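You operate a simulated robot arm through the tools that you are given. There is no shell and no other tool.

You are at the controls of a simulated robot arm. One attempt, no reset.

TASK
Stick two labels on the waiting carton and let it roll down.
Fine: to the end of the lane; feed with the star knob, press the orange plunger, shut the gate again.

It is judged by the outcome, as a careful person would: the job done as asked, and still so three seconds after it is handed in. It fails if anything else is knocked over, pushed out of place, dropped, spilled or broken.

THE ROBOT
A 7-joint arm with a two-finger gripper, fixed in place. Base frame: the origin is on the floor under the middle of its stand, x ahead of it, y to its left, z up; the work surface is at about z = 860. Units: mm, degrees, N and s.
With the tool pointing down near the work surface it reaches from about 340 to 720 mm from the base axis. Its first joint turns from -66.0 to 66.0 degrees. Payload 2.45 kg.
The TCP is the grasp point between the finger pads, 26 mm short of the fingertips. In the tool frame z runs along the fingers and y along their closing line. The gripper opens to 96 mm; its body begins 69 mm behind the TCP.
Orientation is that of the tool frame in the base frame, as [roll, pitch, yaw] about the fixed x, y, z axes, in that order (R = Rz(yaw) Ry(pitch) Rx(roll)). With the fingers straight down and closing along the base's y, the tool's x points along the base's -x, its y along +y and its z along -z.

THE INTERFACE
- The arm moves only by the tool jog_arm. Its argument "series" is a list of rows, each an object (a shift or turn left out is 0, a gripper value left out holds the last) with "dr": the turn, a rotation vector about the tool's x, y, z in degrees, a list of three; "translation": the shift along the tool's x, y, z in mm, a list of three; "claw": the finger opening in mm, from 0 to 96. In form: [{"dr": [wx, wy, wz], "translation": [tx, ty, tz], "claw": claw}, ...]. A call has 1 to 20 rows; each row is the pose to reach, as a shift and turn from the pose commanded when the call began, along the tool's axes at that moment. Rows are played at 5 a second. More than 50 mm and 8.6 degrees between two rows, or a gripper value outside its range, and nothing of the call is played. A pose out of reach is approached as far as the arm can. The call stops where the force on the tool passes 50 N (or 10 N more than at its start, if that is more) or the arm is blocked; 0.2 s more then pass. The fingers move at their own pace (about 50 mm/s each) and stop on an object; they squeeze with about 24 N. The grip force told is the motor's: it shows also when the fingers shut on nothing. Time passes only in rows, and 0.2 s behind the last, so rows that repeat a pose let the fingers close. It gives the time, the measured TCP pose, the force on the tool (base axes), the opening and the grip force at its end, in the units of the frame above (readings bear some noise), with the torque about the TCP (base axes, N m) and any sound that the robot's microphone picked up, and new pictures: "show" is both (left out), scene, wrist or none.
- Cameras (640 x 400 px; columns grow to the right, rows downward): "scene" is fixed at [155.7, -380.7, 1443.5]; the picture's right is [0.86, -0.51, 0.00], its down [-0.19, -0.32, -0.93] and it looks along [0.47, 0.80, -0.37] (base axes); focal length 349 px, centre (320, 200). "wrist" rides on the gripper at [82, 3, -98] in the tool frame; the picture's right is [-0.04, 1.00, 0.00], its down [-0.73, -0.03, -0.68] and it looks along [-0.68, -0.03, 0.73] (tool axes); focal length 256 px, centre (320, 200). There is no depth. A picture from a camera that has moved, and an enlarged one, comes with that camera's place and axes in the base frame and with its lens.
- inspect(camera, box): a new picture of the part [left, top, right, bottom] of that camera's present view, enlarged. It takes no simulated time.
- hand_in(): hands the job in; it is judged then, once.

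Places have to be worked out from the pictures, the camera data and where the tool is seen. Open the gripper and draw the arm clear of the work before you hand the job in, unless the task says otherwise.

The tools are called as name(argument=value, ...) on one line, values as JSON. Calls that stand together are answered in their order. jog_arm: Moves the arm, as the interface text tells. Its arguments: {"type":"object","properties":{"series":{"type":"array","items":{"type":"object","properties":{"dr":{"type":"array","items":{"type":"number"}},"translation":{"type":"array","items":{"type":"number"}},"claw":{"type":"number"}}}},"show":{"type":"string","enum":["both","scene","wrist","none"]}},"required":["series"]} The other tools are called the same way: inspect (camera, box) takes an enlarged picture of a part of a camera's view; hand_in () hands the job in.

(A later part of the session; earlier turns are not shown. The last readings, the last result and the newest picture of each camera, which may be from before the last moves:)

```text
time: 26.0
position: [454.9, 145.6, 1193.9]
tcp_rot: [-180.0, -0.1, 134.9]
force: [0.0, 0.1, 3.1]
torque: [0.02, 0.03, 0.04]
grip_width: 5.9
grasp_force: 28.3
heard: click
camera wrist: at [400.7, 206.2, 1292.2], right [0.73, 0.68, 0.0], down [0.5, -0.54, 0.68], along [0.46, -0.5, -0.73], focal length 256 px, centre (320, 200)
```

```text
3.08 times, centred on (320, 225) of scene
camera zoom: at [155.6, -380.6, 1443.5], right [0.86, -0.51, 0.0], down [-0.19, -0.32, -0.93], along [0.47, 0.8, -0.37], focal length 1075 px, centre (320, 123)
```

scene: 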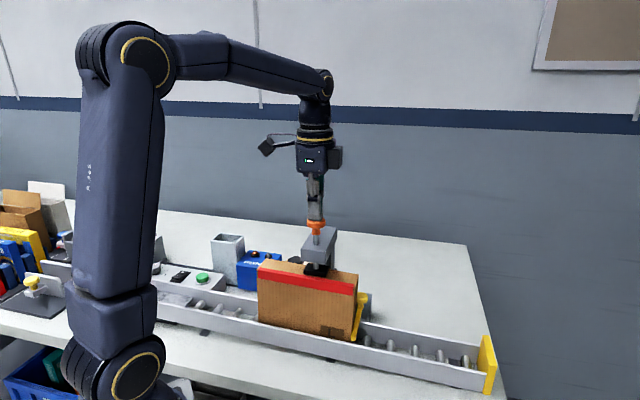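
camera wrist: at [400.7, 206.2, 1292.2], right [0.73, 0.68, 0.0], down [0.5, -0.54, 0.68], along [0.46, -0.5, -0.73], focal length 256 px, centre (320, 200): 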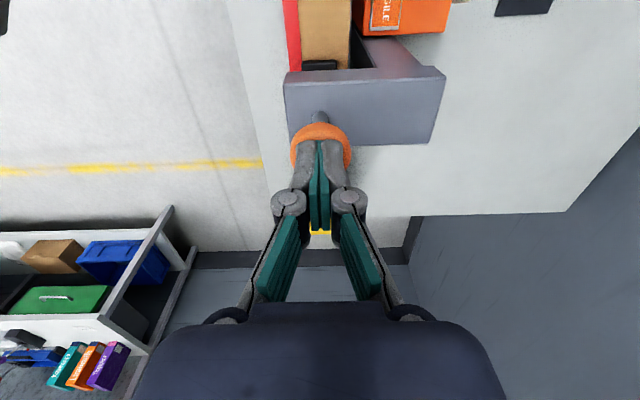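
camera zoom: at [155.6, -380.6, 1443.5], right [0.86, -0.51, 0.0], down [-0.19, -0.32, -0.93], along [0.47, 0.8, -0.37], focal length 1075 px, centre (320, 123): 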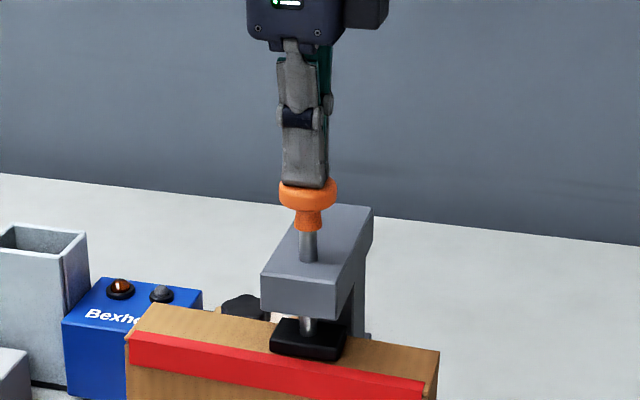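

A click was heard with the plunger about 10 mm down and only 3 N of force. I press a little further in 2 mm steps to be sure the pad has fully reached the carton.

jog_arm(series=[{"translation": [0, 0, 1.5]}, {"translation": [0, 0, 3]}, {"translation": [0, 0, 3]}], show="both")

inspect(camera="scene", box=[270, 160, 370, 290])

inspect(camera="wrist", box=[270, 0, 470, 160])

```text
time: 26.8
position: [455.8, 144.9, 1190.3]
tcp_rot: [179.9, 0.1, 135.0]
force: [1.6, 1.4, 5.0]
torque: [-0.01, -0.01, 0.06]
grip_width: 5.7
grasp_force: 28.8
camera wrist: at [400.7, 206.0, 1289.1], right [0.73, 0.68, 0.0], down [0.5, -0.54, 0.68], along [0.46, -0.5, -0.73], focal length 256 px, centre (320, 200)
```

scene: 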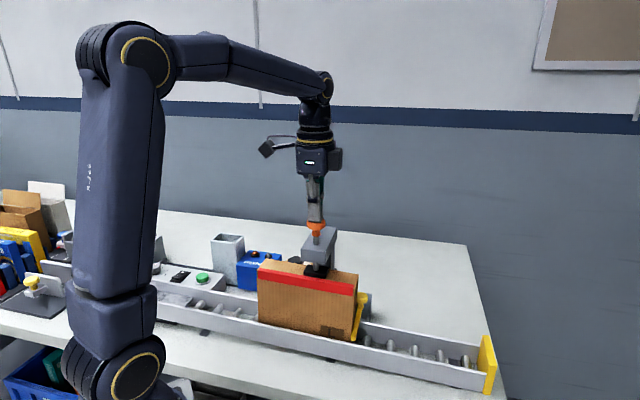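
wrist: 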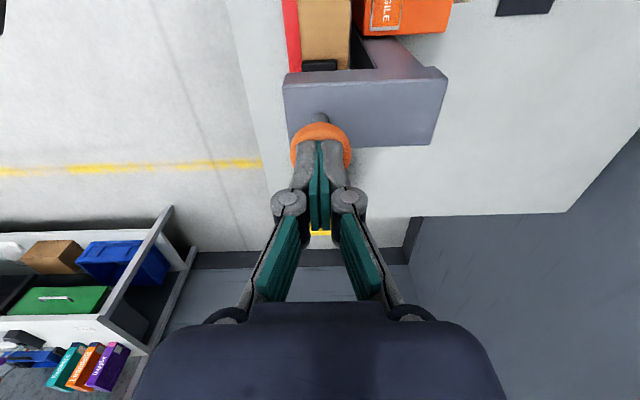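

```text
3.08 times, centred on (320, 225) of scene
camera zoom: at [155.7, -380.6, 1443.5], right [0.86, -0.51, 0.0], down [-0.19, -0.32, -0.93], along [0.47, 0.8, -0.37], focal length 1075 px, centre (320, 123)
```

zoom: 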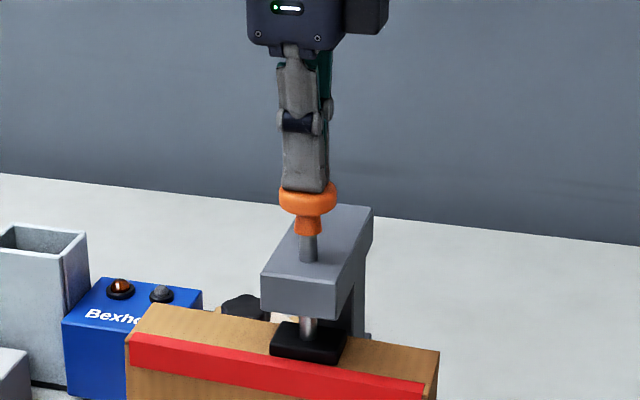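

```text
2.50 times, centred on (370, 80) of wrist
camera zoom: at [400.7, 206.0, 1289.1], right [0.73, 0.68, 0.0], down [0.5, -0.54, 0.68], along [0.46, -0.5, -0.73], focal length 640 px, centre (195, 500)
```

zoom: 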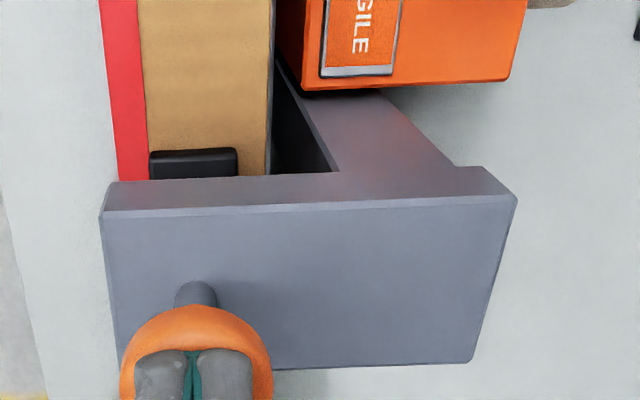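

Force is only rising like a soft spring (5 N) and the label is still visible in the window, so the stroke isn't finished. I continue pressing in small steps.

jog_arm(series=[{"translation": [0, 0, 2]}, {"translation": [0, 0, 4]}, {"translation": [0, 0, 6]}, {"translation": [0, 0, 6]}], show="both")

inspect(camera="scene", box=[270, 160, 370, 290])

inspect(camera="wrist", box=[270, 0, 470, 160])

```text
time: 27.6
position: [455.5, 146.4, 1189.6]
tcp_rot: [179.4, 0.2, 135.0]
force: [-4.3, -0.8, 12.5]
torque: [-0.07, 0.1, -0.04]
grip_width: 5.7
grasp_force: 28.0
stopped in row 3: the force on the tool passed its limit at 53 N (the readings are from after the stop); the commanded pose is now the measured one
camera wrist: at [400.4, 205.7, 1288.6], right [0.73, 0.68, 0.01], down [0.49, -0.54, 0.68], along [0.47, -0.5, -0.73], focal length 256 px, centre (320, 200)
```

scene: 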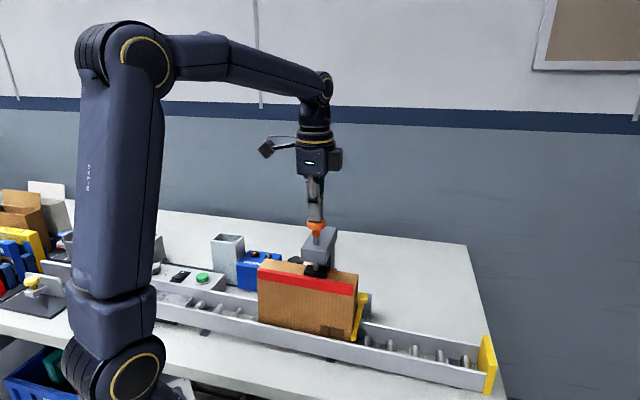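
wrist: 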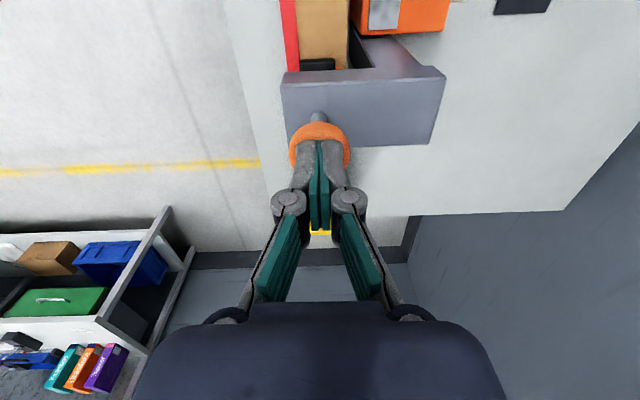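

```text
3.08 times, centred on (320, 225) of scene
camera zoom: at [155.3, -380.8, 1443.5], right [0.86, -0.51, 0.0], down [-0.18, -0.32, -0.93], along [0.47, 0.8, -0.37], focal length 1075 px, centre (320, 123)
```

zoom: 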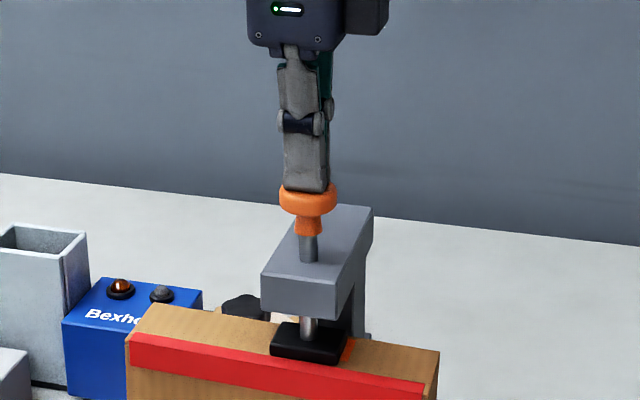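

```text
2.50 times, centred on (370, 80) of wrist
camera zoom: at [400.4, 205.7, 1288.6], right [0.73, 0.68, 0.01], down [0.49, -0.54, 0.68], along [0.47, -0.5, -0.73], focal length 640 px, centre (195, 500)
```

zoom: 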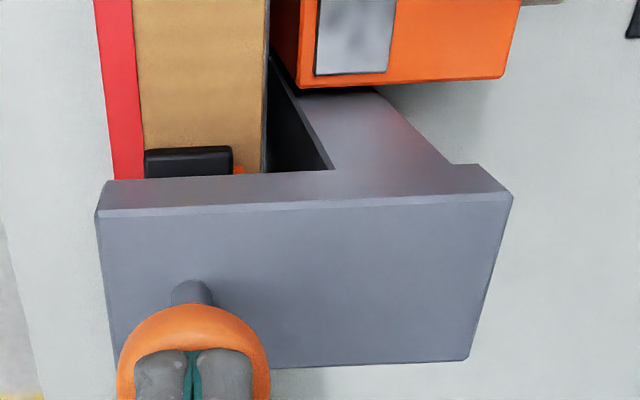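

The first FRAGILE label left the window and its edge is visible under the pad on the carton; bottom of stroke reached. I lift off slowly, then return over the star knob (axis ≈(476.5,278)) with yaw 144° to match the rotated lobes.

jog_arm(series=[{"translation": [0, 0, -5]}, {"translation": [0, 0, -12]}, {"translation": [0, 0, -25]}, {"translation": [0, 0, -55]}, {"translation": [0, 0, -85], "claw": 30}, {"translation": [15.7, 22, -85], "dr": [0.6, 0.2, -3], "claw": 64}, {"translation": [31.4, 43.9, -85], "dr": [0.6, 0.2, -6]}, {"translation": [47.1, 65.8, -85], "dr": [0.6, 0.2, -9]}, {"translation": [62.8, 87.8, -85], "dr": [0.6, 0.2, -9]}, {"translation": [78.5, 109.7, -85], "dr": [0.6, 0.2, -9]}, {"translation": [78.5, 109.7, -40], "dr": [0.6, 0.2, -9]}, {"translation": [78.5, 109.7, 10], "dr": [0.6, 0.2, -9]}, {"translation": [78.5, 109.7, 60], "dr": [0.6, 0.2, -9]}, {"translation": [78.5, 109.7, 60], "dr": [0.6, 0.2, -9]}], show="both")

inspect(camera="wrist", box=[220, 40, 420, 200])

inspect(camera="scene", box=[270, 190, 370, 290])

```text
time: 30.6
position: [477.7, 276.9, 1128.5]
tcp_rot: [-179.9, 0.0, 144.0]
force: [0.0, 0.1, -0.3]
torque: [0.01, 0.03, 0.0]
grip_width: 63.9
grasp_force: 0.1
camera wrist: at [415.1, 329.2, 1227.8], right [0.62, 0.78, 0.0], down [0.58, -0.45, 0.68], along [0.53, -0.42, -0.73], focal length 256 px, centre (320, 200)
```

scene: 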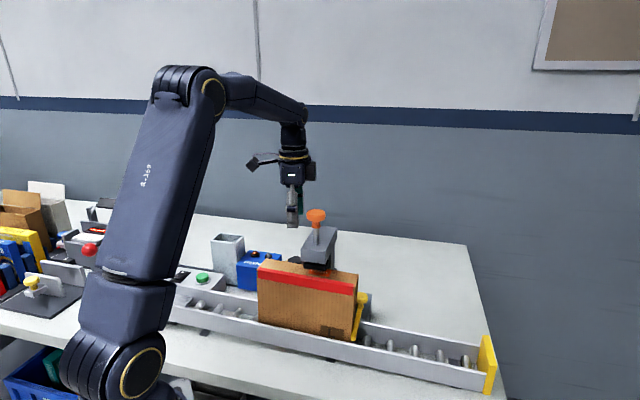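
wrist: 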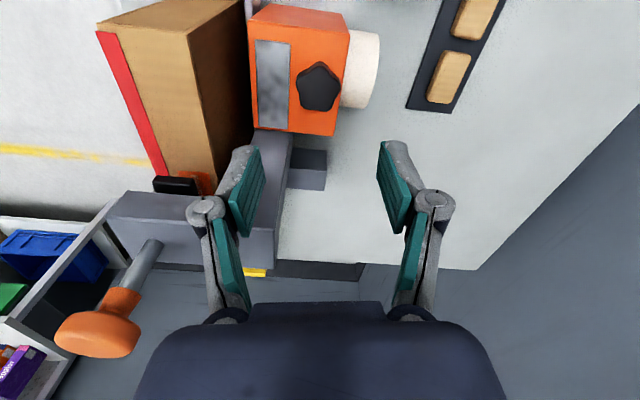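

```text
2.50 times, centred on (320, 120) of wrist
camera zoom: at [415.1, 329.2, 1227.8], right [0.62, 0.78, 0.0], down [0.58, -0.45, 0.68], along [0.53, -0.42, -0.73], focal length 640 px, centre (320, 400)
```

zoom: 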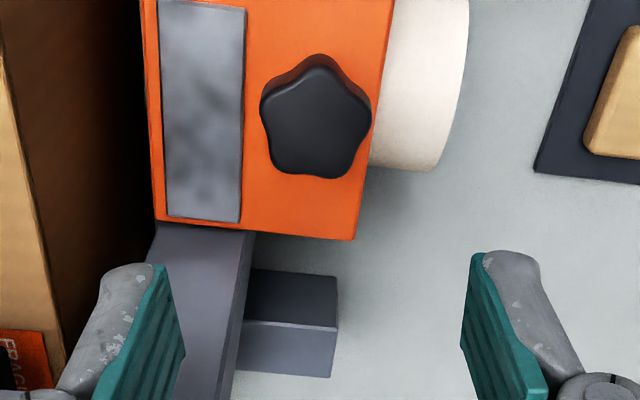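

```text
4.00 times, centred on (320, 240) of scene
camera zoom: at [155.7, -380.7, 1443.5], right [0.86, -0.51, 0.0], down [-0.19, -0.32, -0.93], along [0.47, 0.8, -0.37], focal length 1397 px, centre (320, 40)
```

zoom: 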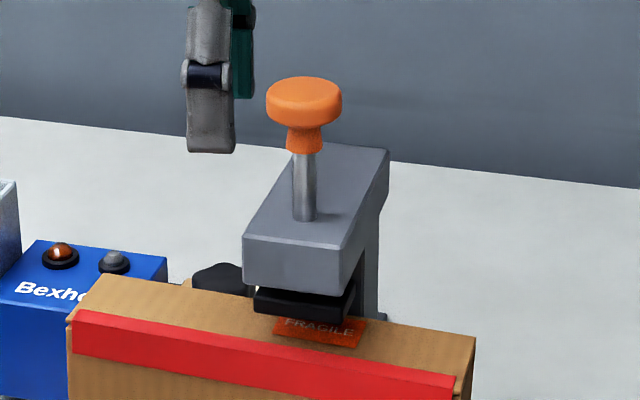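

FRAGILE label #1 is visible on the carton top. The knob's lobes now sit about 13° off, meaning it settled at a ~90° detent after the first feed; I align the gripper (another 13° CCW) and descend partway for a check.

jog_arm(series=[{"translation": [1.3, 0.4, 20], "dr": [0, 0, -6.5]}, {"translation": [2.6, 0.8, 40], "dr": [0, 0, -13]}, {"translation": [2.6, 0.8, 60], "dr": [0, 0, -13]}, {"translation": [2.6, 0.8, 83], "dr": [0, 0, -13]}, {"translation": [2.6, 0.8, 83], "dr": [0, 0, -13]}], show="wrist")

inspect(camera="wrist", box=[220, 60, 420, 220])

```text
time: 31.8
position: [477.3, 282.6, 1045.3]
tcp_rot: [-179.9, -0.1, 156.9]
force: [-0.8, -0.1, 0.2]
torque: [-0.01, -0.02, 0.0]
grip_width: 64.0
grasp_force: 0.0
camera wrist: at [404.4, 316.7, 1143.6], right [0.43, 0.9, 0.0], down [0.67, -0.31, 0.68], along [0.61, -0.29, -0.73], focal length 256 px, centre (320, 200)
```

wrist: 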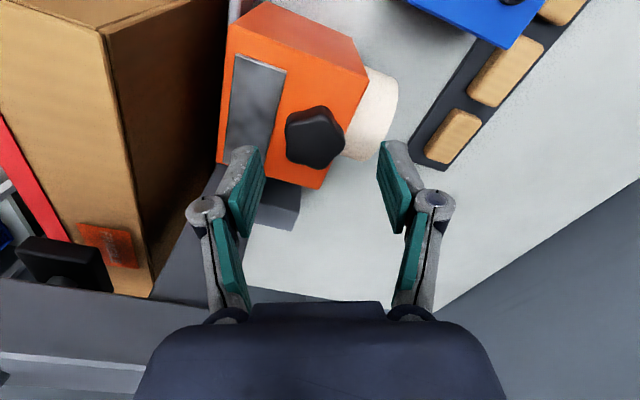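

```text
2.50 times, centred on (320, 140) of wrist
camera zoom: at [404.4, 316.7, 1143.6], right [0.43, 0.9, 0.0], down [0.67, -0.31, 0.68], along [0.61, -0.29, -0.73], focal length 640 px, centre (320, 350)
```

zoom: 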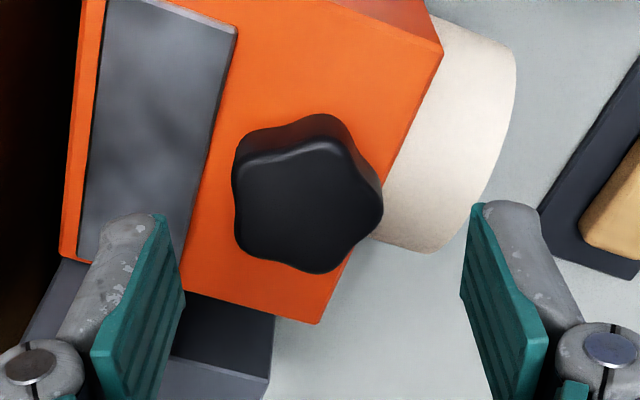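

The lobe points squarely to the right finger; the grip centre needs a 2.6 mm shift toward the left finger. I correct, descend to z≈1016, and close.

jog_arm(series=[{"translation": [0, -2.6, 8]}, {"translation": [0, -2.6, 18]}, {"translation": [0, -2.6, 29]}, {"translation": [0, -2.6, 29], "claw": 50}, {"translation": [0, -2.6, 29], "claw": 40}, {"translation": [0, -2.6, 29], "claw": 28}, {"translation": [0, -2.6, 29], "claw": 28}, {"translation": [0, -2.6, 29], "claw": 28}], show="wrist")

inspect(camera="wrist", box=[220, 60, 420, 220])

```text
time: 33.6
position: [476.0, 277.2, 1017.7]
tcp_rot: [-179.7, -0.1, 157.0]
force: [-5.9, -13.8, 2.6]
torque: [-0.44, 0.35, 0.02]
grip_width: 35.4
grasp_force: 45.5
camera wrist: at [403.4, 313.0, 1117.2], right [0.43, 0.9, -0.01], down [0.67, -0.31, 0.68], along [0.61, -0.29, -0.74], focal length 256 px, centre (320, 200)
```

wrist: 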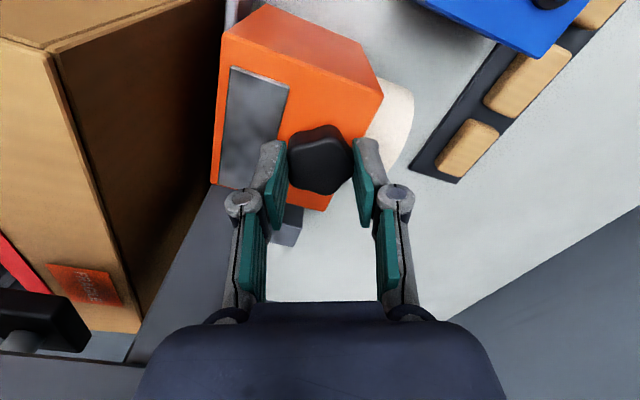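

```text
2.50 times, centred on (320, 140) of wrist
camera zoom: at [403.4, 313.0, 1117.2], right [0.43, 0.9, -0.01], down [0.67, -0.31, 0.68], along [0.61, -0.29, -0.74], focal length 640 px, centre (320, 350)
```

zoom: 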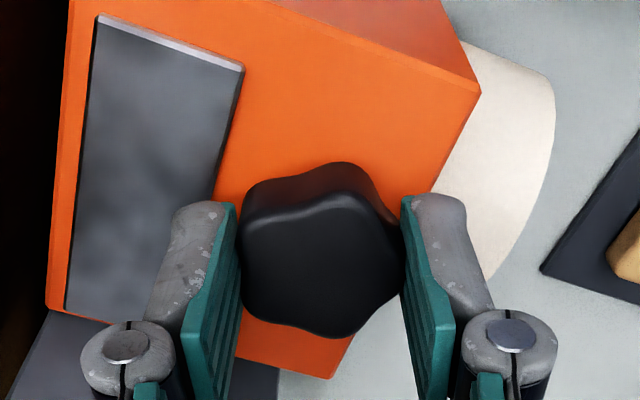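

Good grip again (35.4 mm). I relieve the side load and turn the knob clockwise 75° about its axis, then check load and window.

jog_arm(series=[{"translation": [0, -1.8, 0]}, {"translation": [-0.25, -1.82, 0], "dr": [0, 0, 7.5]}, {"translation": [-0.49, -1.86, 0], "dr": [0, 0, 15]}, {"translation": [-0.73, -1.94, 0], "dr": [0, 0, 22.5]}, {"translation": [-0.95, -2.05, 0], "dr": [0, 0, 30]}, {"translation": [-1.16, -2.19, 0], "dr": [0, 0, 37.5]}, {"translation": [-1.34, -2.36, 0], "dr": [0, 0, 45]}, {"translation": [-1.51, -2.54, 0], "dr": [0, 0, 52.5]}, {"translation": [-1.65, -2.75, 0], "dr": [0, 0, 60]}, {"translation": [-1.76, -2.97, 0], "dr": [0, 0, 67.5]}, {"translation": [-1.84, -3.21, 0], "dr": [0, 0, 75]}, {"translation": [-1.84, -3.21, 0], "dr": [0, 0, 75]}], show="wrist")

inspect(camera="wrist", box=[200, 60, 420, 240])

```text
time: 36.2
position: [474.2, 277.3, 1018.2]
tcp_rot: [-180.0, -0.1, 81.9]
force: [-6.7, 16.9, 28.5]
torque: [0.67, 0.17, 0.01]
grip_width: 35.5
grasp_force: 45.5
camera wrist: at [490.7, 357.2, 1117.1], right [0.98, -0.18, 0.0], down [-0.13, -0.72, 0.68], along [-0.12, -0.67, -0.74], focal length 256 px, centre (320, 200)
```

wrist: 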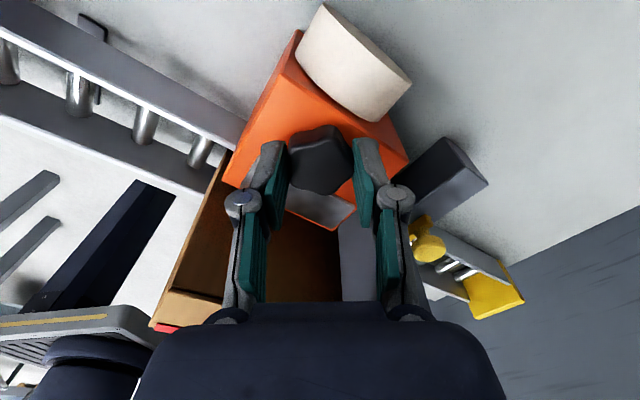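

```text
2.22 times, centred on (310, 150) of wrist
camera zoom: at [490.7, 357.2, 1117.1], right [0.98, -0.18, 0.0], down [-0.13, -0.72, 0.68], along [-0.12, -0.67, -0.74], focal length 569 px, centre (342, 311)
```

zoom: 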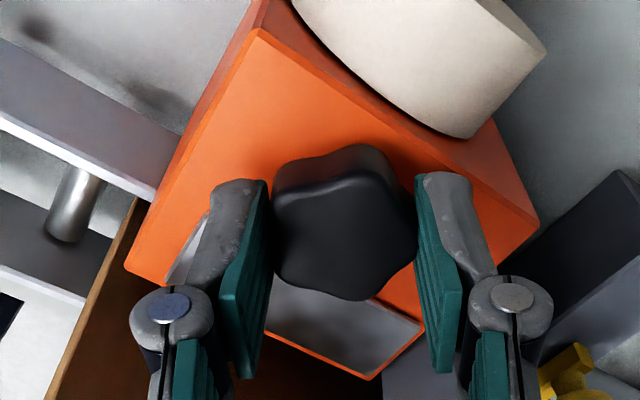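

At 75° still blank; load of ~18 N sideways and 28 N vertical has built up, so I relieve it and turn a further 25°.

jog_arm(series=[{"translation": [1.8, -1.0, -2]}, {"translation": [1.57, -1.01, -2], "dr": [0, 0, 6.5]}, {"translation": [1.34, -1.06, -2], "dr": [0, 0, 13]}, {"translation": [1.15, -1.12, -2], "dr": [0, 0, 19]}, {"translation": [1.0, -1.18, -2], "dr": [0, 0, 25]}, {"translation": [1.0, -1.18, -2], "dr": [0, 0, 25]}], show="wrist")

inspect(camera="wrist", box=[200, 60, 420, 240])

```text
time: 37.6
position: [475.4, 277.7, 1018.1]
tcp_rot: [-180.0, 0.0, 57.1]
force: [7.2, 24.1, -1.0]
torque: [-0.11, 0.14, 0.03]
grip_width: 35.6
grasp_force: 45.2
camera wrist: at [523.2, 344.0, 1116.6], right [0.82, -0.58, 0.0], down [-0.42, -0.6, 0.68], along [-0.39, -0.56, -0.73], focal length 256 px, centre (320, 200)
```

wrist: 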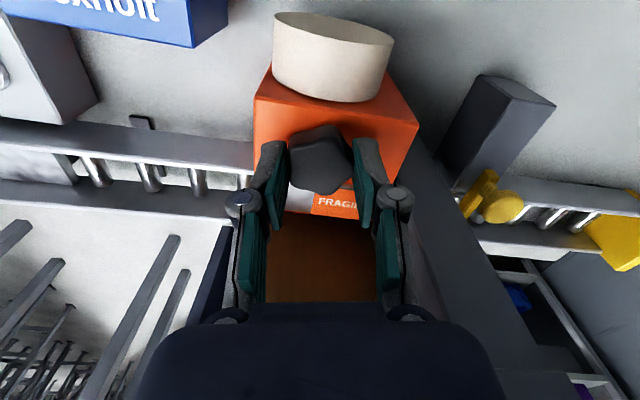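

```text
2.22 times, centred on (310, 150) of wrist
camera zoom: at [523.2, 344.0, 1116.6], right [0.82, -0.58, 0.0], down [-0.42, -0.6, 0.68], along [-0.39, -0.56, -0.73], focal length 569 px, centre (342, 311)
```

zoom: 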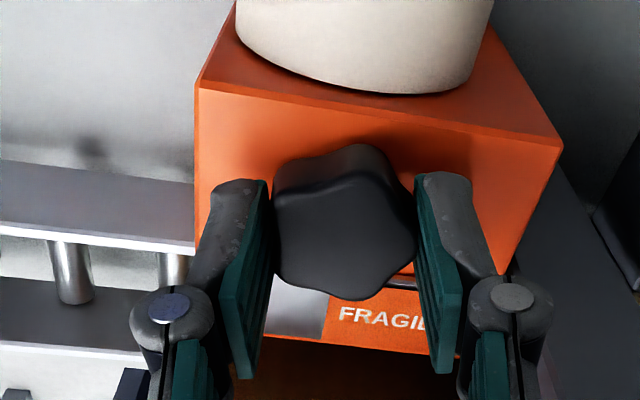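

The second FRAGILE label is in the window. I release, lift straight up, close the fingers and return over the plunger.

jog_arm(series=[{"claw": 42}, {"claw": 48}, {"claw": 48}, {"translation": [0, 0, -10]}, {"translation": [0, 0, -35]}, {"translation": [0, 0, -75]}, {"translation": [0, 0, -120]}, {"translation": [0, 0, -165], "claw": 20}, {"translation": [0, 0, -210], "claw": 0}, {"translation": [0, 0, -250], "claw": 0}, {"translation": [-12.1, 5.5, -250], "dr": [0, 0, -7.8]}, {"translation": [-24.3, 11.1, -250], "dr": [0, 0, -15.6]}, {"translation": [-36.4, 16.6, -250], "dr": [0, 0, -23.4]}, {"translation": [-48.6, 22.2, -250], "dr": [0, 0, -31.2]}, {"translation": [-60.7, 27.7, -250], "dr": [0, 0, -39]}, {"translation": [-72.8, 33.3, -250], "dr": [0, 0, -46.8]}, {"translation": [-85, 38.8, -250], "dr": [0, 0, -54.6]}, {"translation": [-97.1, 44.4, -250], "dr": [0, 0, -62.4]}, {"translation": [-109.3, 50, -250], "dr": [0, 0, -70.2]}, {"translation": [-121.4, 55.5, -250], "dr": [0, 0, -78]}], show="both")

inspect(camera="wrist", box=[220, 0, 460, 160])

```text
time: 41.8
position: [457.0, 145.3, 1269.4]
tcp_rot: [-179.8, 0.1, 135.2]
force: [0.7, -0.5, 0.3]
torque: [-0.01, -0.01, 0.01]
grip_width: 0.1
grasp_force: 24.4
camera wrist: at [402.5, 206.0, 1368.3], right [0.73, 0.68, 0.0], down [0.5, -0.54, 0.68], along [0.46, -0.5, -0.73], focal length 256 px, centre (320, 200)
```

scene: 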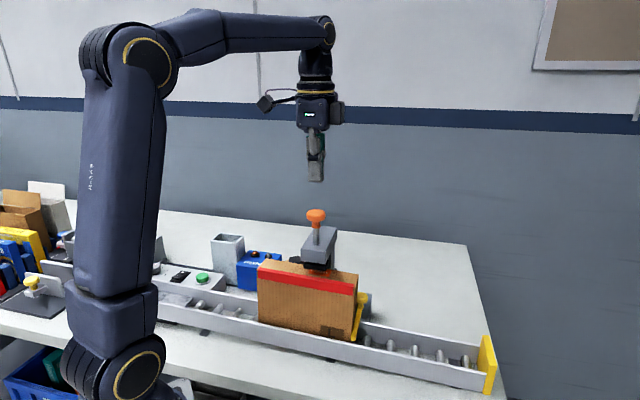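
wrist: 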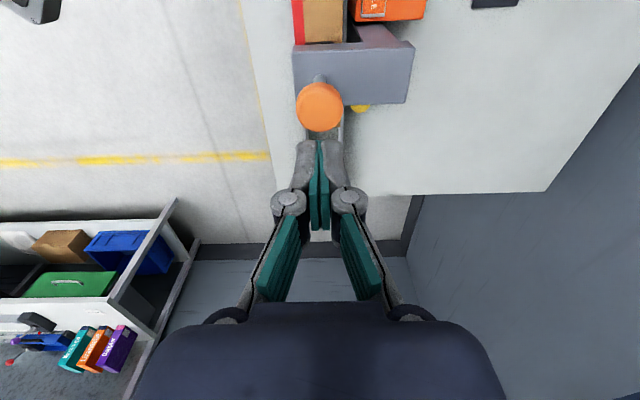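

```text
2.50 times, centred on (340, 80) of wrist
camera zoom: at [402.5, 206.0, 1368.3], right [0.73, 0.68, 0.0], down [0.5, -0.54, 0.68], along [0.46, -0.5, -0.73], focal length 640 px, centre (270, 500)
```

zoom: 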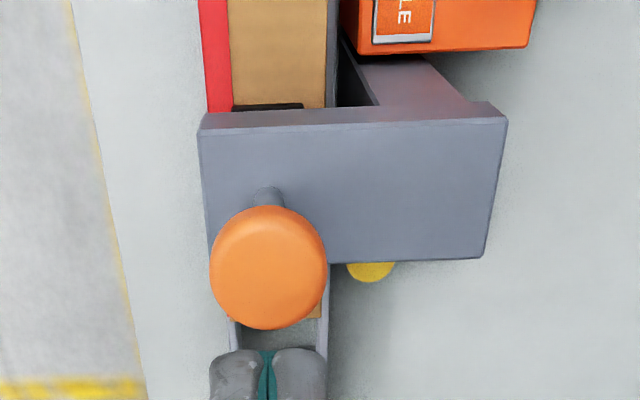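

Centred over the plunger again with the label still in the window. I press down through the stroke (bottom was at about z 1188 last time), in small steps near the end.

jog_arm(series=[{"translation": [0, 0, 30]}, {"translation": [0, 0, 58]}, {"translation": [0, 0, 66]}, {"translation": [0, 0, 70]}, {"translation": [0, 0, 74]}, {"translation": [0, 0, 77]}, {"translation": [0, 0, 79]}, {"translation": [0, 0, 81]}, {"translation": [0, 0, 82.5]}, {"translation": [0, 0, 84]}, {"translation": [0, 0, 85.5]}, {"translation": [0, 0, 87]}], show="both")

inspect(camera="wrist", box=[270, 0, 470, 160])

inspect(camera="scene", box=[270, 190, 370, 290])

```text
time: 44.0
position: [456.8, 143.2, 1188.9]
tcp_rot: [179.7, 0.4, 135.0]
force: [-5.8, -2.5, 12.4]
torque: [-0.04, 0.11, 0.04]
grip_width: 6.2
grasp_force: 28.2
heard: click
stopped in row 11: the force on the tool passed its limit at 53 N (the readings are from after the stop); the commanded pose is now the measured one
camera wrist: at [401.4, 205.3, 1288.4], right [0.73, 0.68, 0.01], down [0.49, -0.54, 0.68], along [0.47, -0.5, -0.73], focal length 256 px, centre (320, 200)
```

scene: 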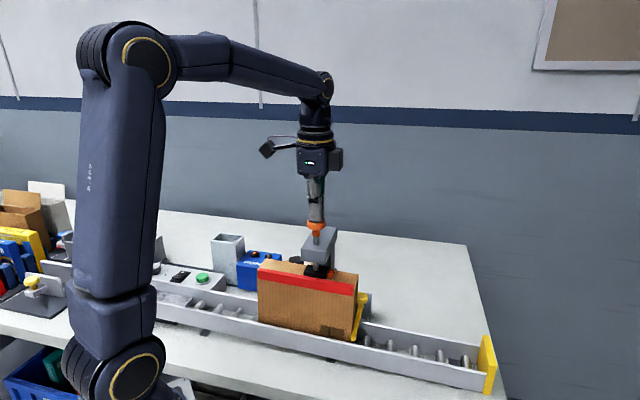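
wrist: 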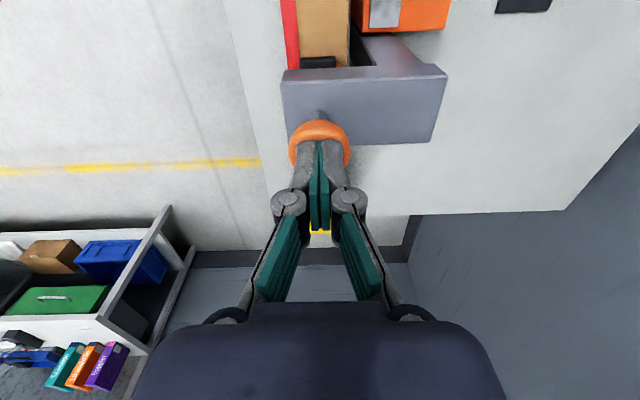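

```text
2.50 times, centred on (370, 80) of wrist
camera zoom: at [401.4, 205.3, 1288.4], right [0.73, 0.68, 0.01], down [0.49, -0.54, 0.68], along [0.47, -0.5, -0.73], focal length 640 px, centre (195, 500)
```

zoom: 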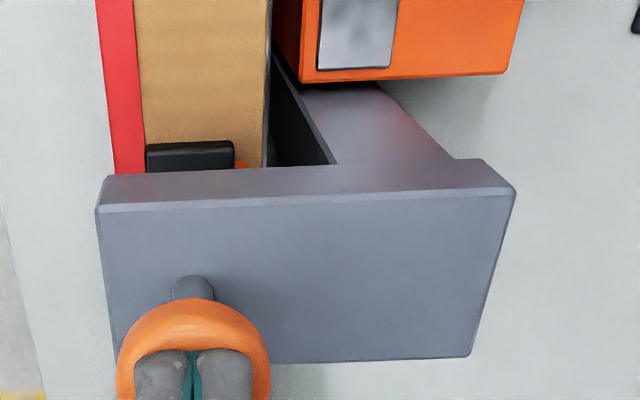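

```text
4.00 times, centred on (320, 240) of scene
camera zoom: at [155.4, -380.8, 1443.5], right [0.86, -0.51, 0.0], down [-0.18, -0.32, -0.93], along [0.47, 0.8, -0.37], focal length 1397 px, centre (320, 40)
```

zoom: 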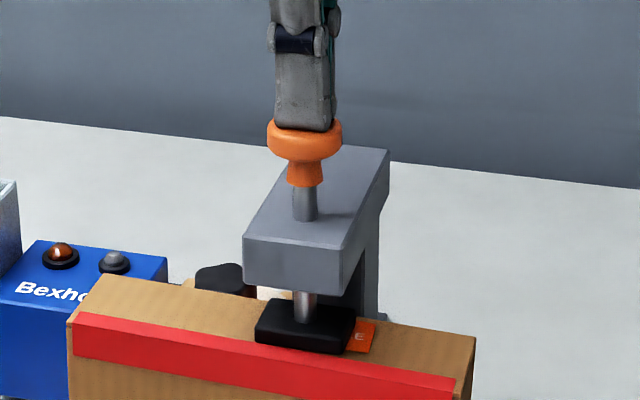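

The second label has left the window as well — both labels are applied. I lift off the plunger slowly, then rise and swing to the outer side with the camera facing the gate's back to study the handle before opening it.

jog_arm(series=[{"translation": [0, 0, -5]}, {"translation": [0, 0, -12]}, {"translation": [0, 0, -25]}, {"translation": [0, 0, -55]}, {"translation": [0, 0, -85]}, {"translation": [0, 0, -100], "dr": [0.3, 0.4, 0], "claw": 20}, {"translation": [0, 0, -100], "dr": [0.3, 0.4, 0], "claw": 46}], show="both")

inspect(camera="scene", box=[270, 190, 370, 290])

```text
time: 45.6
position: [454.0, 146.1, 1290.0]
tcp_rot: [-179.9, -0.1, 135.0]
force: [0.3, 0.2, 0.3]
torque: [0.0, 0.02, -0.01]
grip_width: 46.1
grasp_force: 0.2
camera wrist: at [400.5, 206.0, 1388.9], right [0.73, 0.68, 0.0], down [0.5, -0.54, 0.68], along [0.46, -0.5, -0.74], focal length 256 px, centre (320, 200)
```

scene: 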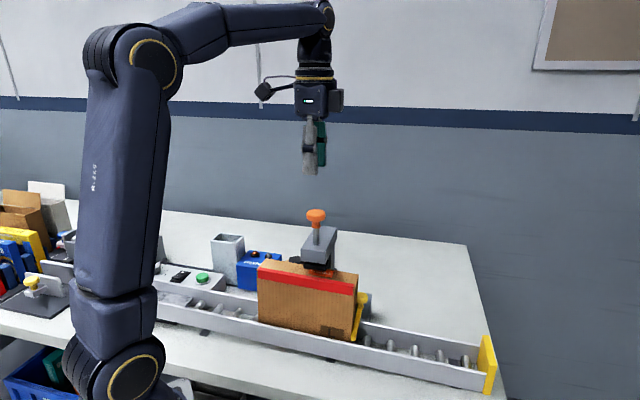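
wrist: 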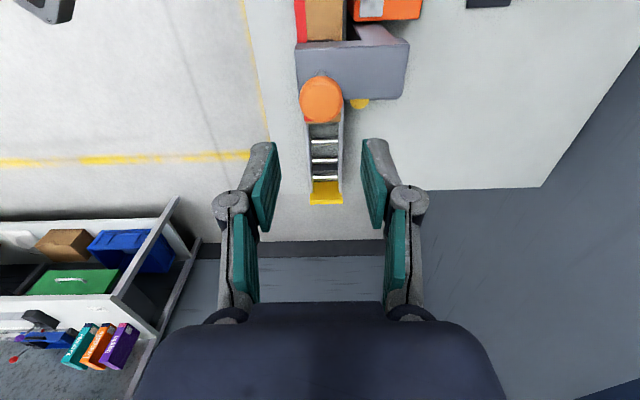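

```text
4.00 times, centred on (320, 240) of scene
camera zoom: at [155.7, -380.7, 1443.5], right [0.86, -0.51, 0.0], down [-0.19, -0.32, -0.93], along [0.47, 0.8, -0.37], focal length 1397 px, centre (320, 40)
```

zoom: 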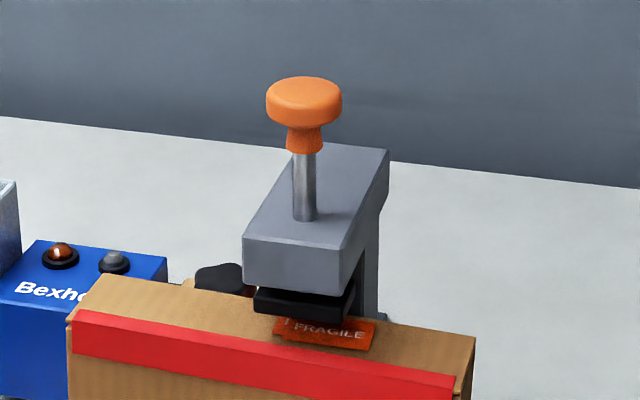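

Both FRAGILE labels are now visible on the carton top (slightly offset). Now I swing to the outer side of the gate, camera looking back inward across it.

jog_arm(series=[{"translation": [-7.7, 8.8, 0], "dr": [0, 0, 7.5]}, {"translation": [-15.4, 17.6, 0], "dr": [0, 0, 15]}, {"translation": [-23.1, 26.4, 0], "dr": [0, 0, 22.5]}, {"translation": [-30.8, 35.2, 0], "dr": [0, 0, 30]}, {"translation": [-38.5, 44, 0], "dr": [0, 0, 37.5]}, {"translation": [-46.2, 52.8, 0], "dr": [0, 0, 45]}, {"translation": [-53.8, 61.7, 0], "dr": [0, 0, 52.5]}, {"translation": [-61.5, 70.5, 0], "dr": [0, 0, 60]}, {"translation": [-69.2, 79.3, 0], "dr": [0, 0, 67.5]}, {"translation": [-76.9, 88.1, 0], "dr": [0, 0, 75]}, {"translation": [-84.6, 96.9, 0], "dr": [0, 0, 82.5]}, {"translation": [-92.3, 105.7, 0], "dr": [0, 0, 90]}, {"translation": [-92.3, 105.7, 45], "dr": [0, 0, 90]}, {"translation": [-92.3, 105.7, 90], "dr": [0, 0, 90]}, {"translation": [-92.3, 105.7, 130], "dr": [0, 0, 90]}, {"translation": [-92.3, 105.7, 130], "dr": [0, 0, 90]}], show="both")

inspect(camera="wrist", box=[220, 30, 420, 190])

```text
time: 49.0
position: [594.3, 155.3, 1157.6]
tcp_rot: [-179.9, 0.1, 45.1]
force: [-0.3, 0.7, 0.1]
torque: [-0.01, -0.01, 0.04]
grip_width: 46.1
grasp_force: 0.0
out of reach, approached as far as the arm can: row 11, 12
camera wrist: at [656.2, 212.2, 1257.5], right [0.68, -0.74, 0.0], down [-0.54, -0.5, 0.68], along [-0.5, -0.46, -0.73], focal length 256 px, centre (320, 200)
```

scene: 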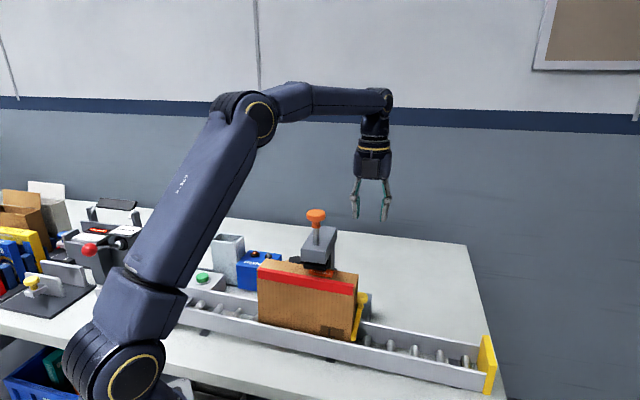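
wrist: 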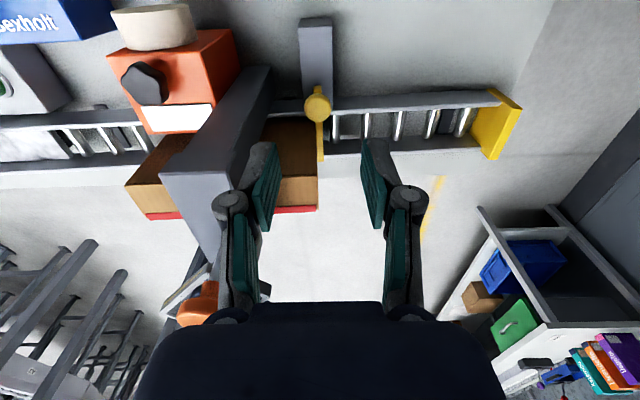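

```text
2.50 times, centred on (320, 110) of wrist
camera zoom: at [656.2, 212.2, 1257.5], right [0.68, -0.74, 0.0], down [-0.54, -0.5, 0.68], along [-0.5, -0.46, -0.73], focal length 640 px, centre (320, 425)
```

zoom: 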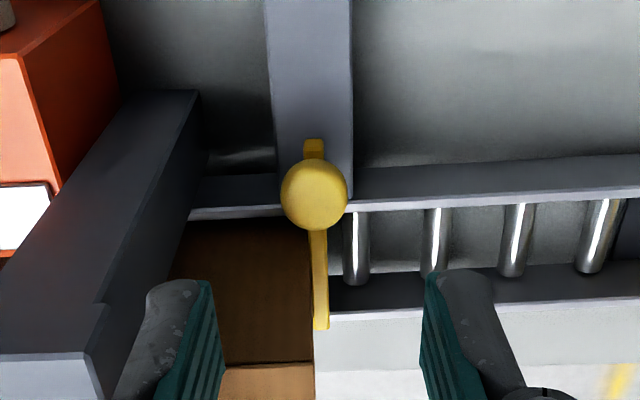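

Now it's clear: the bar rides on a guide block and the knob stands on its outer end, so the gate slides outward. I'll tilt the tool 15° (body leaning outward, away from the carton), narrow opening 46 mm, and come to a pre-grasp pose above the knob (≈u 306, n 486, z 955).

jog_arm(series=[{"translation": [0, 0, 20], "dr": [0, -5, 0]}, {"translation": [0, -1, 40], "dr": [0, -10, 0]}, {"translation": [-6, -2, 65], "dr": [0, -15, 0]}, {"translation": [-14, -3, 90], "dr": [0, -15, 0]}, {"translation": [-20, -4.1, 110], "dr": [0, -15, 0]}, {"translation": [-24.3, -4.1, 130], "dr": [0, -15, 0]}, {"translation": [-24.3, -4.1, 130], "dr": [0, -15, 0]}], show="both")

inspect(camera="wrist", box=[220, 60, 420, 220])

inspect(camera="scene", box=[290, 150, 430, 330])

```text
time: 50.6
position: [575.1, 141.5, 1027.6]
tcp_rot: [-179.8, 15.1, 45.2]
force: [0.3, -0.2, 0.0]
torque: [0.0, 0.02, 0.04]
grip_width: 45.7
grasp_force: 0.0
camera wrist: at [652.5, 212.6, 1101.4], right [0.68, -0.73, 0.01], down [-0.4, -0.36, 0.85], along [-0.62, -0.58, -0.53], focal length 256 px, centre (320, 200)
```

scene: 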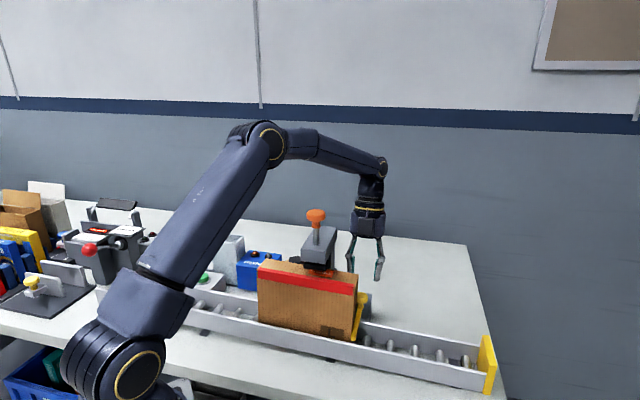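
wrist: 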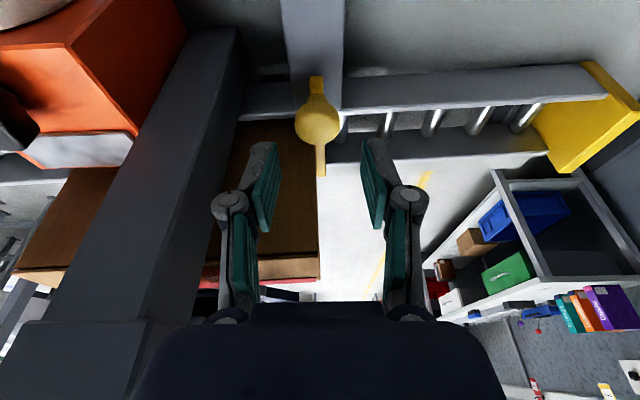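

```text
2.50 times, centred on (320, 140) of wrist
camera zoom: at [652.5, 212.6, 1101.4], right [0.68, -0.73, 0.01], down [-0.4, -0.36, 0.85], along [-0.62, -0.58, -0.53], focal length 640 px, centre (320, 350)
```

zoom: 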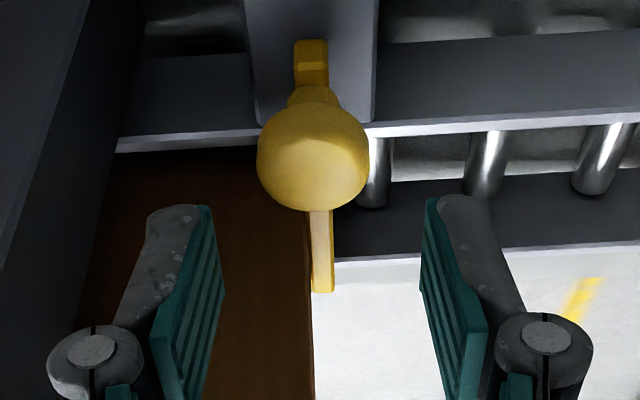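

```text
2.22 times, centred on (360, 240) of scene
camera zoom: at [155.7, -380.7, 1443.5], right [0.86, -0.51, 0.0], down [-0.19, -0.32, -0.93], along [0.47, 0.8, -0.37], focal length 776 px, centre (231, 111)
```

zoom: 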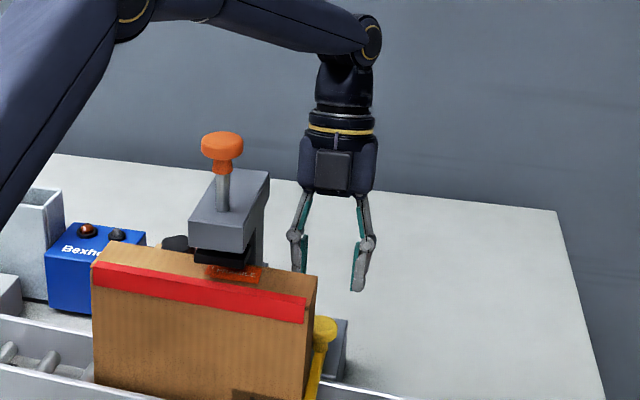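

The knob lies about 70–75 mm ahead along the tool axis and ~2 mm to the left. I advance along the tool axis with that correction, leaving the last bit for a check.

jog_arm(series=[{"translation": [0, -1, 15]}, {"translation": [0, -2, 30]}, {"translation": [0, -2, 44]}, {"translation": [0, -2, 44]}], show="both")

inspect(camera="wrist", box=[220, 80, 420, 240])

inspect(camera="scene", box=[320, 200, 420, 330])

```text
time: 51.6
position: [564.8, 133.8, 986.2]
tcp_rot: [-179.8, 15.1, 45.1]
force: [0.3, 0.4, 0.6]
torque: [0.02, 0.0, 0.02]
grip_width: 46.0
grasp_force: 0.1
camera wrist: at [642.5, 205.6, 1060.3], right [0.68, -0.73, 0.01], down [-0.4, -0.36, 0.85], along [-0.62, -0.58, -0.53], focal length 256 px, centre (320, 200)
```

scene: 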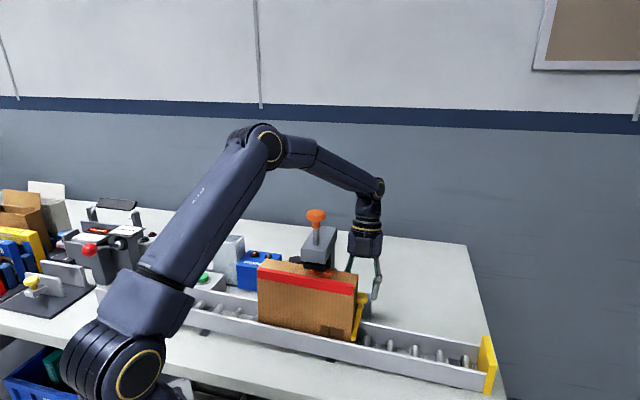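
wrist: 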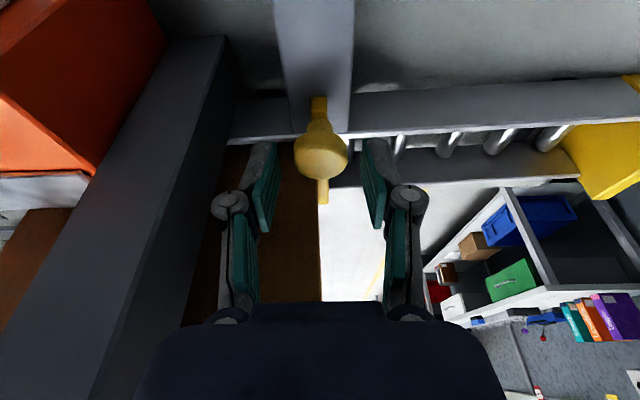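

```text
2.50 times, centred on (320, 160) of wrist
camera zoom: at [642.5, 205.6, 1060.3], right [0.68, -0.73, 0.01], down [-0.4, -0.36, 0.85], along [-0.62, -0.58, -0.53], focal length 640 px, centre (320, 300)
```

zoom: 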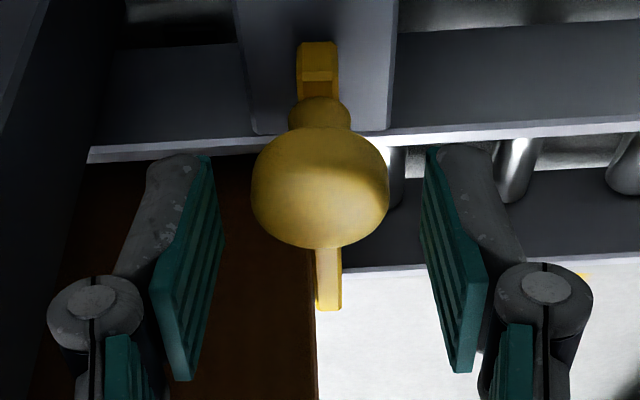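

```text
3.08 times, centred on (370, 265) of scene
camera zoom: at [155.7, -380.7, 1443.5], right [0.86, -0.51, 0.0], down [-0.19, -0.32, -0.93], along [0.47, 0.8, -0.37], focal length 1075 px, centre (166, 0)
```

zoom: 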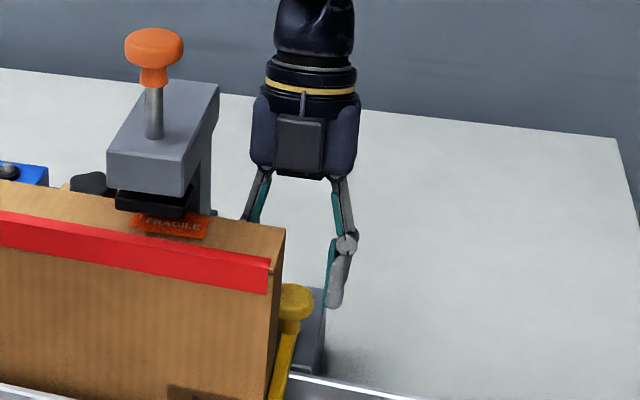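

The knob head is right at the fingertips, centred. I advance 13 mm more (tips at z≈948, above the bar) and close on the knob.

jog_arm(series=[{"translation": [0, 0, 7]}, {"translation": [0, 0, 13]}, {"translation": [0, 0, 13], "claw": 38}, {"translation": [0, 0, 13], "claw": 28}, {"translation": [0, 0, 13], "claw": 22}, {"translation": [0, 0, 13], "claw": 22}, {"translation": [0, 0, 13], "claw": 22}], show="both")

inspect(camera="wrist", box=[220, 80, 420, 240])

inspect(camera="scene", box=[320, 200, 420, 330])

```text
time: 53.2
position: [562.1, 131.8, 975.0]
tcp_rot: [-179.9, 15.1, 45.0]
force: [1.9, -0.3, -1.5]
torque: [0.07, -0.04, 0.0]
grip_width: 30.8
grasp_force: 44.9
camera wrist: at [640.1, 203.3, 1048.1], right [0.68, -0.73, 0.01], down [-0.4, -0.36, 0.85], along [-0.62, -0.58, -0.53], focal length 256 px, centre (320, 200)
```

scene: 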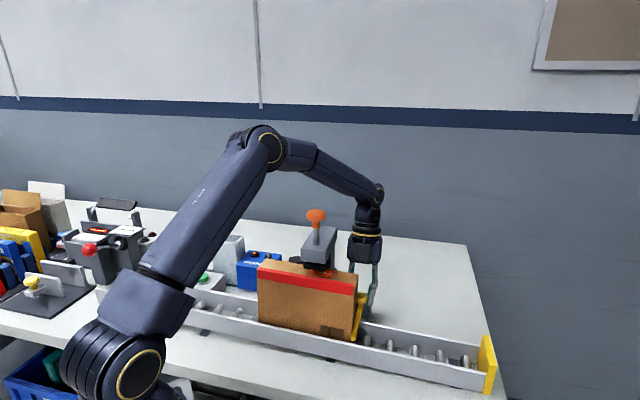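
wrist: 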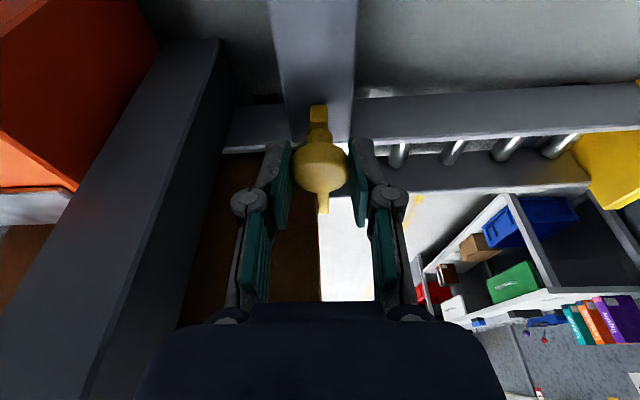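

```text
2.50 times, centred on (320, 160) of wrist
camera zoom: at [640.1, 203.3, 1048.1], right [0.68, -0.73, 0.01], down [-0.4, -0.36, 0.85], along [-0.62, -0.58, -0.53], focal length 640 px, centre (320, 300)
```

zoom: 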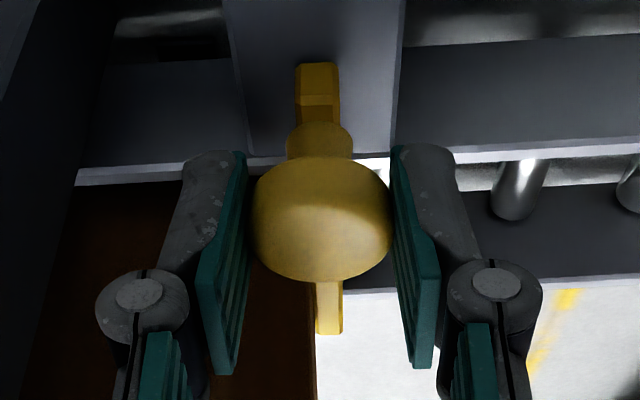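

```text
3.08 times, centred on (370, 265) of scene
camera zoom: at [155.8, -380.7, 1443.5], right [0.86, -0.51, 0.0], down [-0.19, -0.32, -0.93], along [0.47, 0.8, -0.37], focal length 1075 px, centre (166, 0)
```

zoom: 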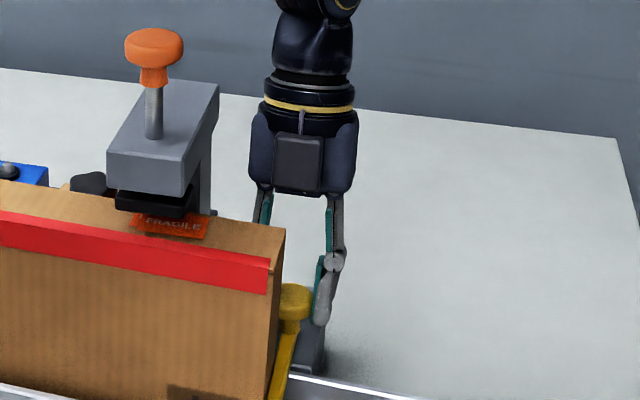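

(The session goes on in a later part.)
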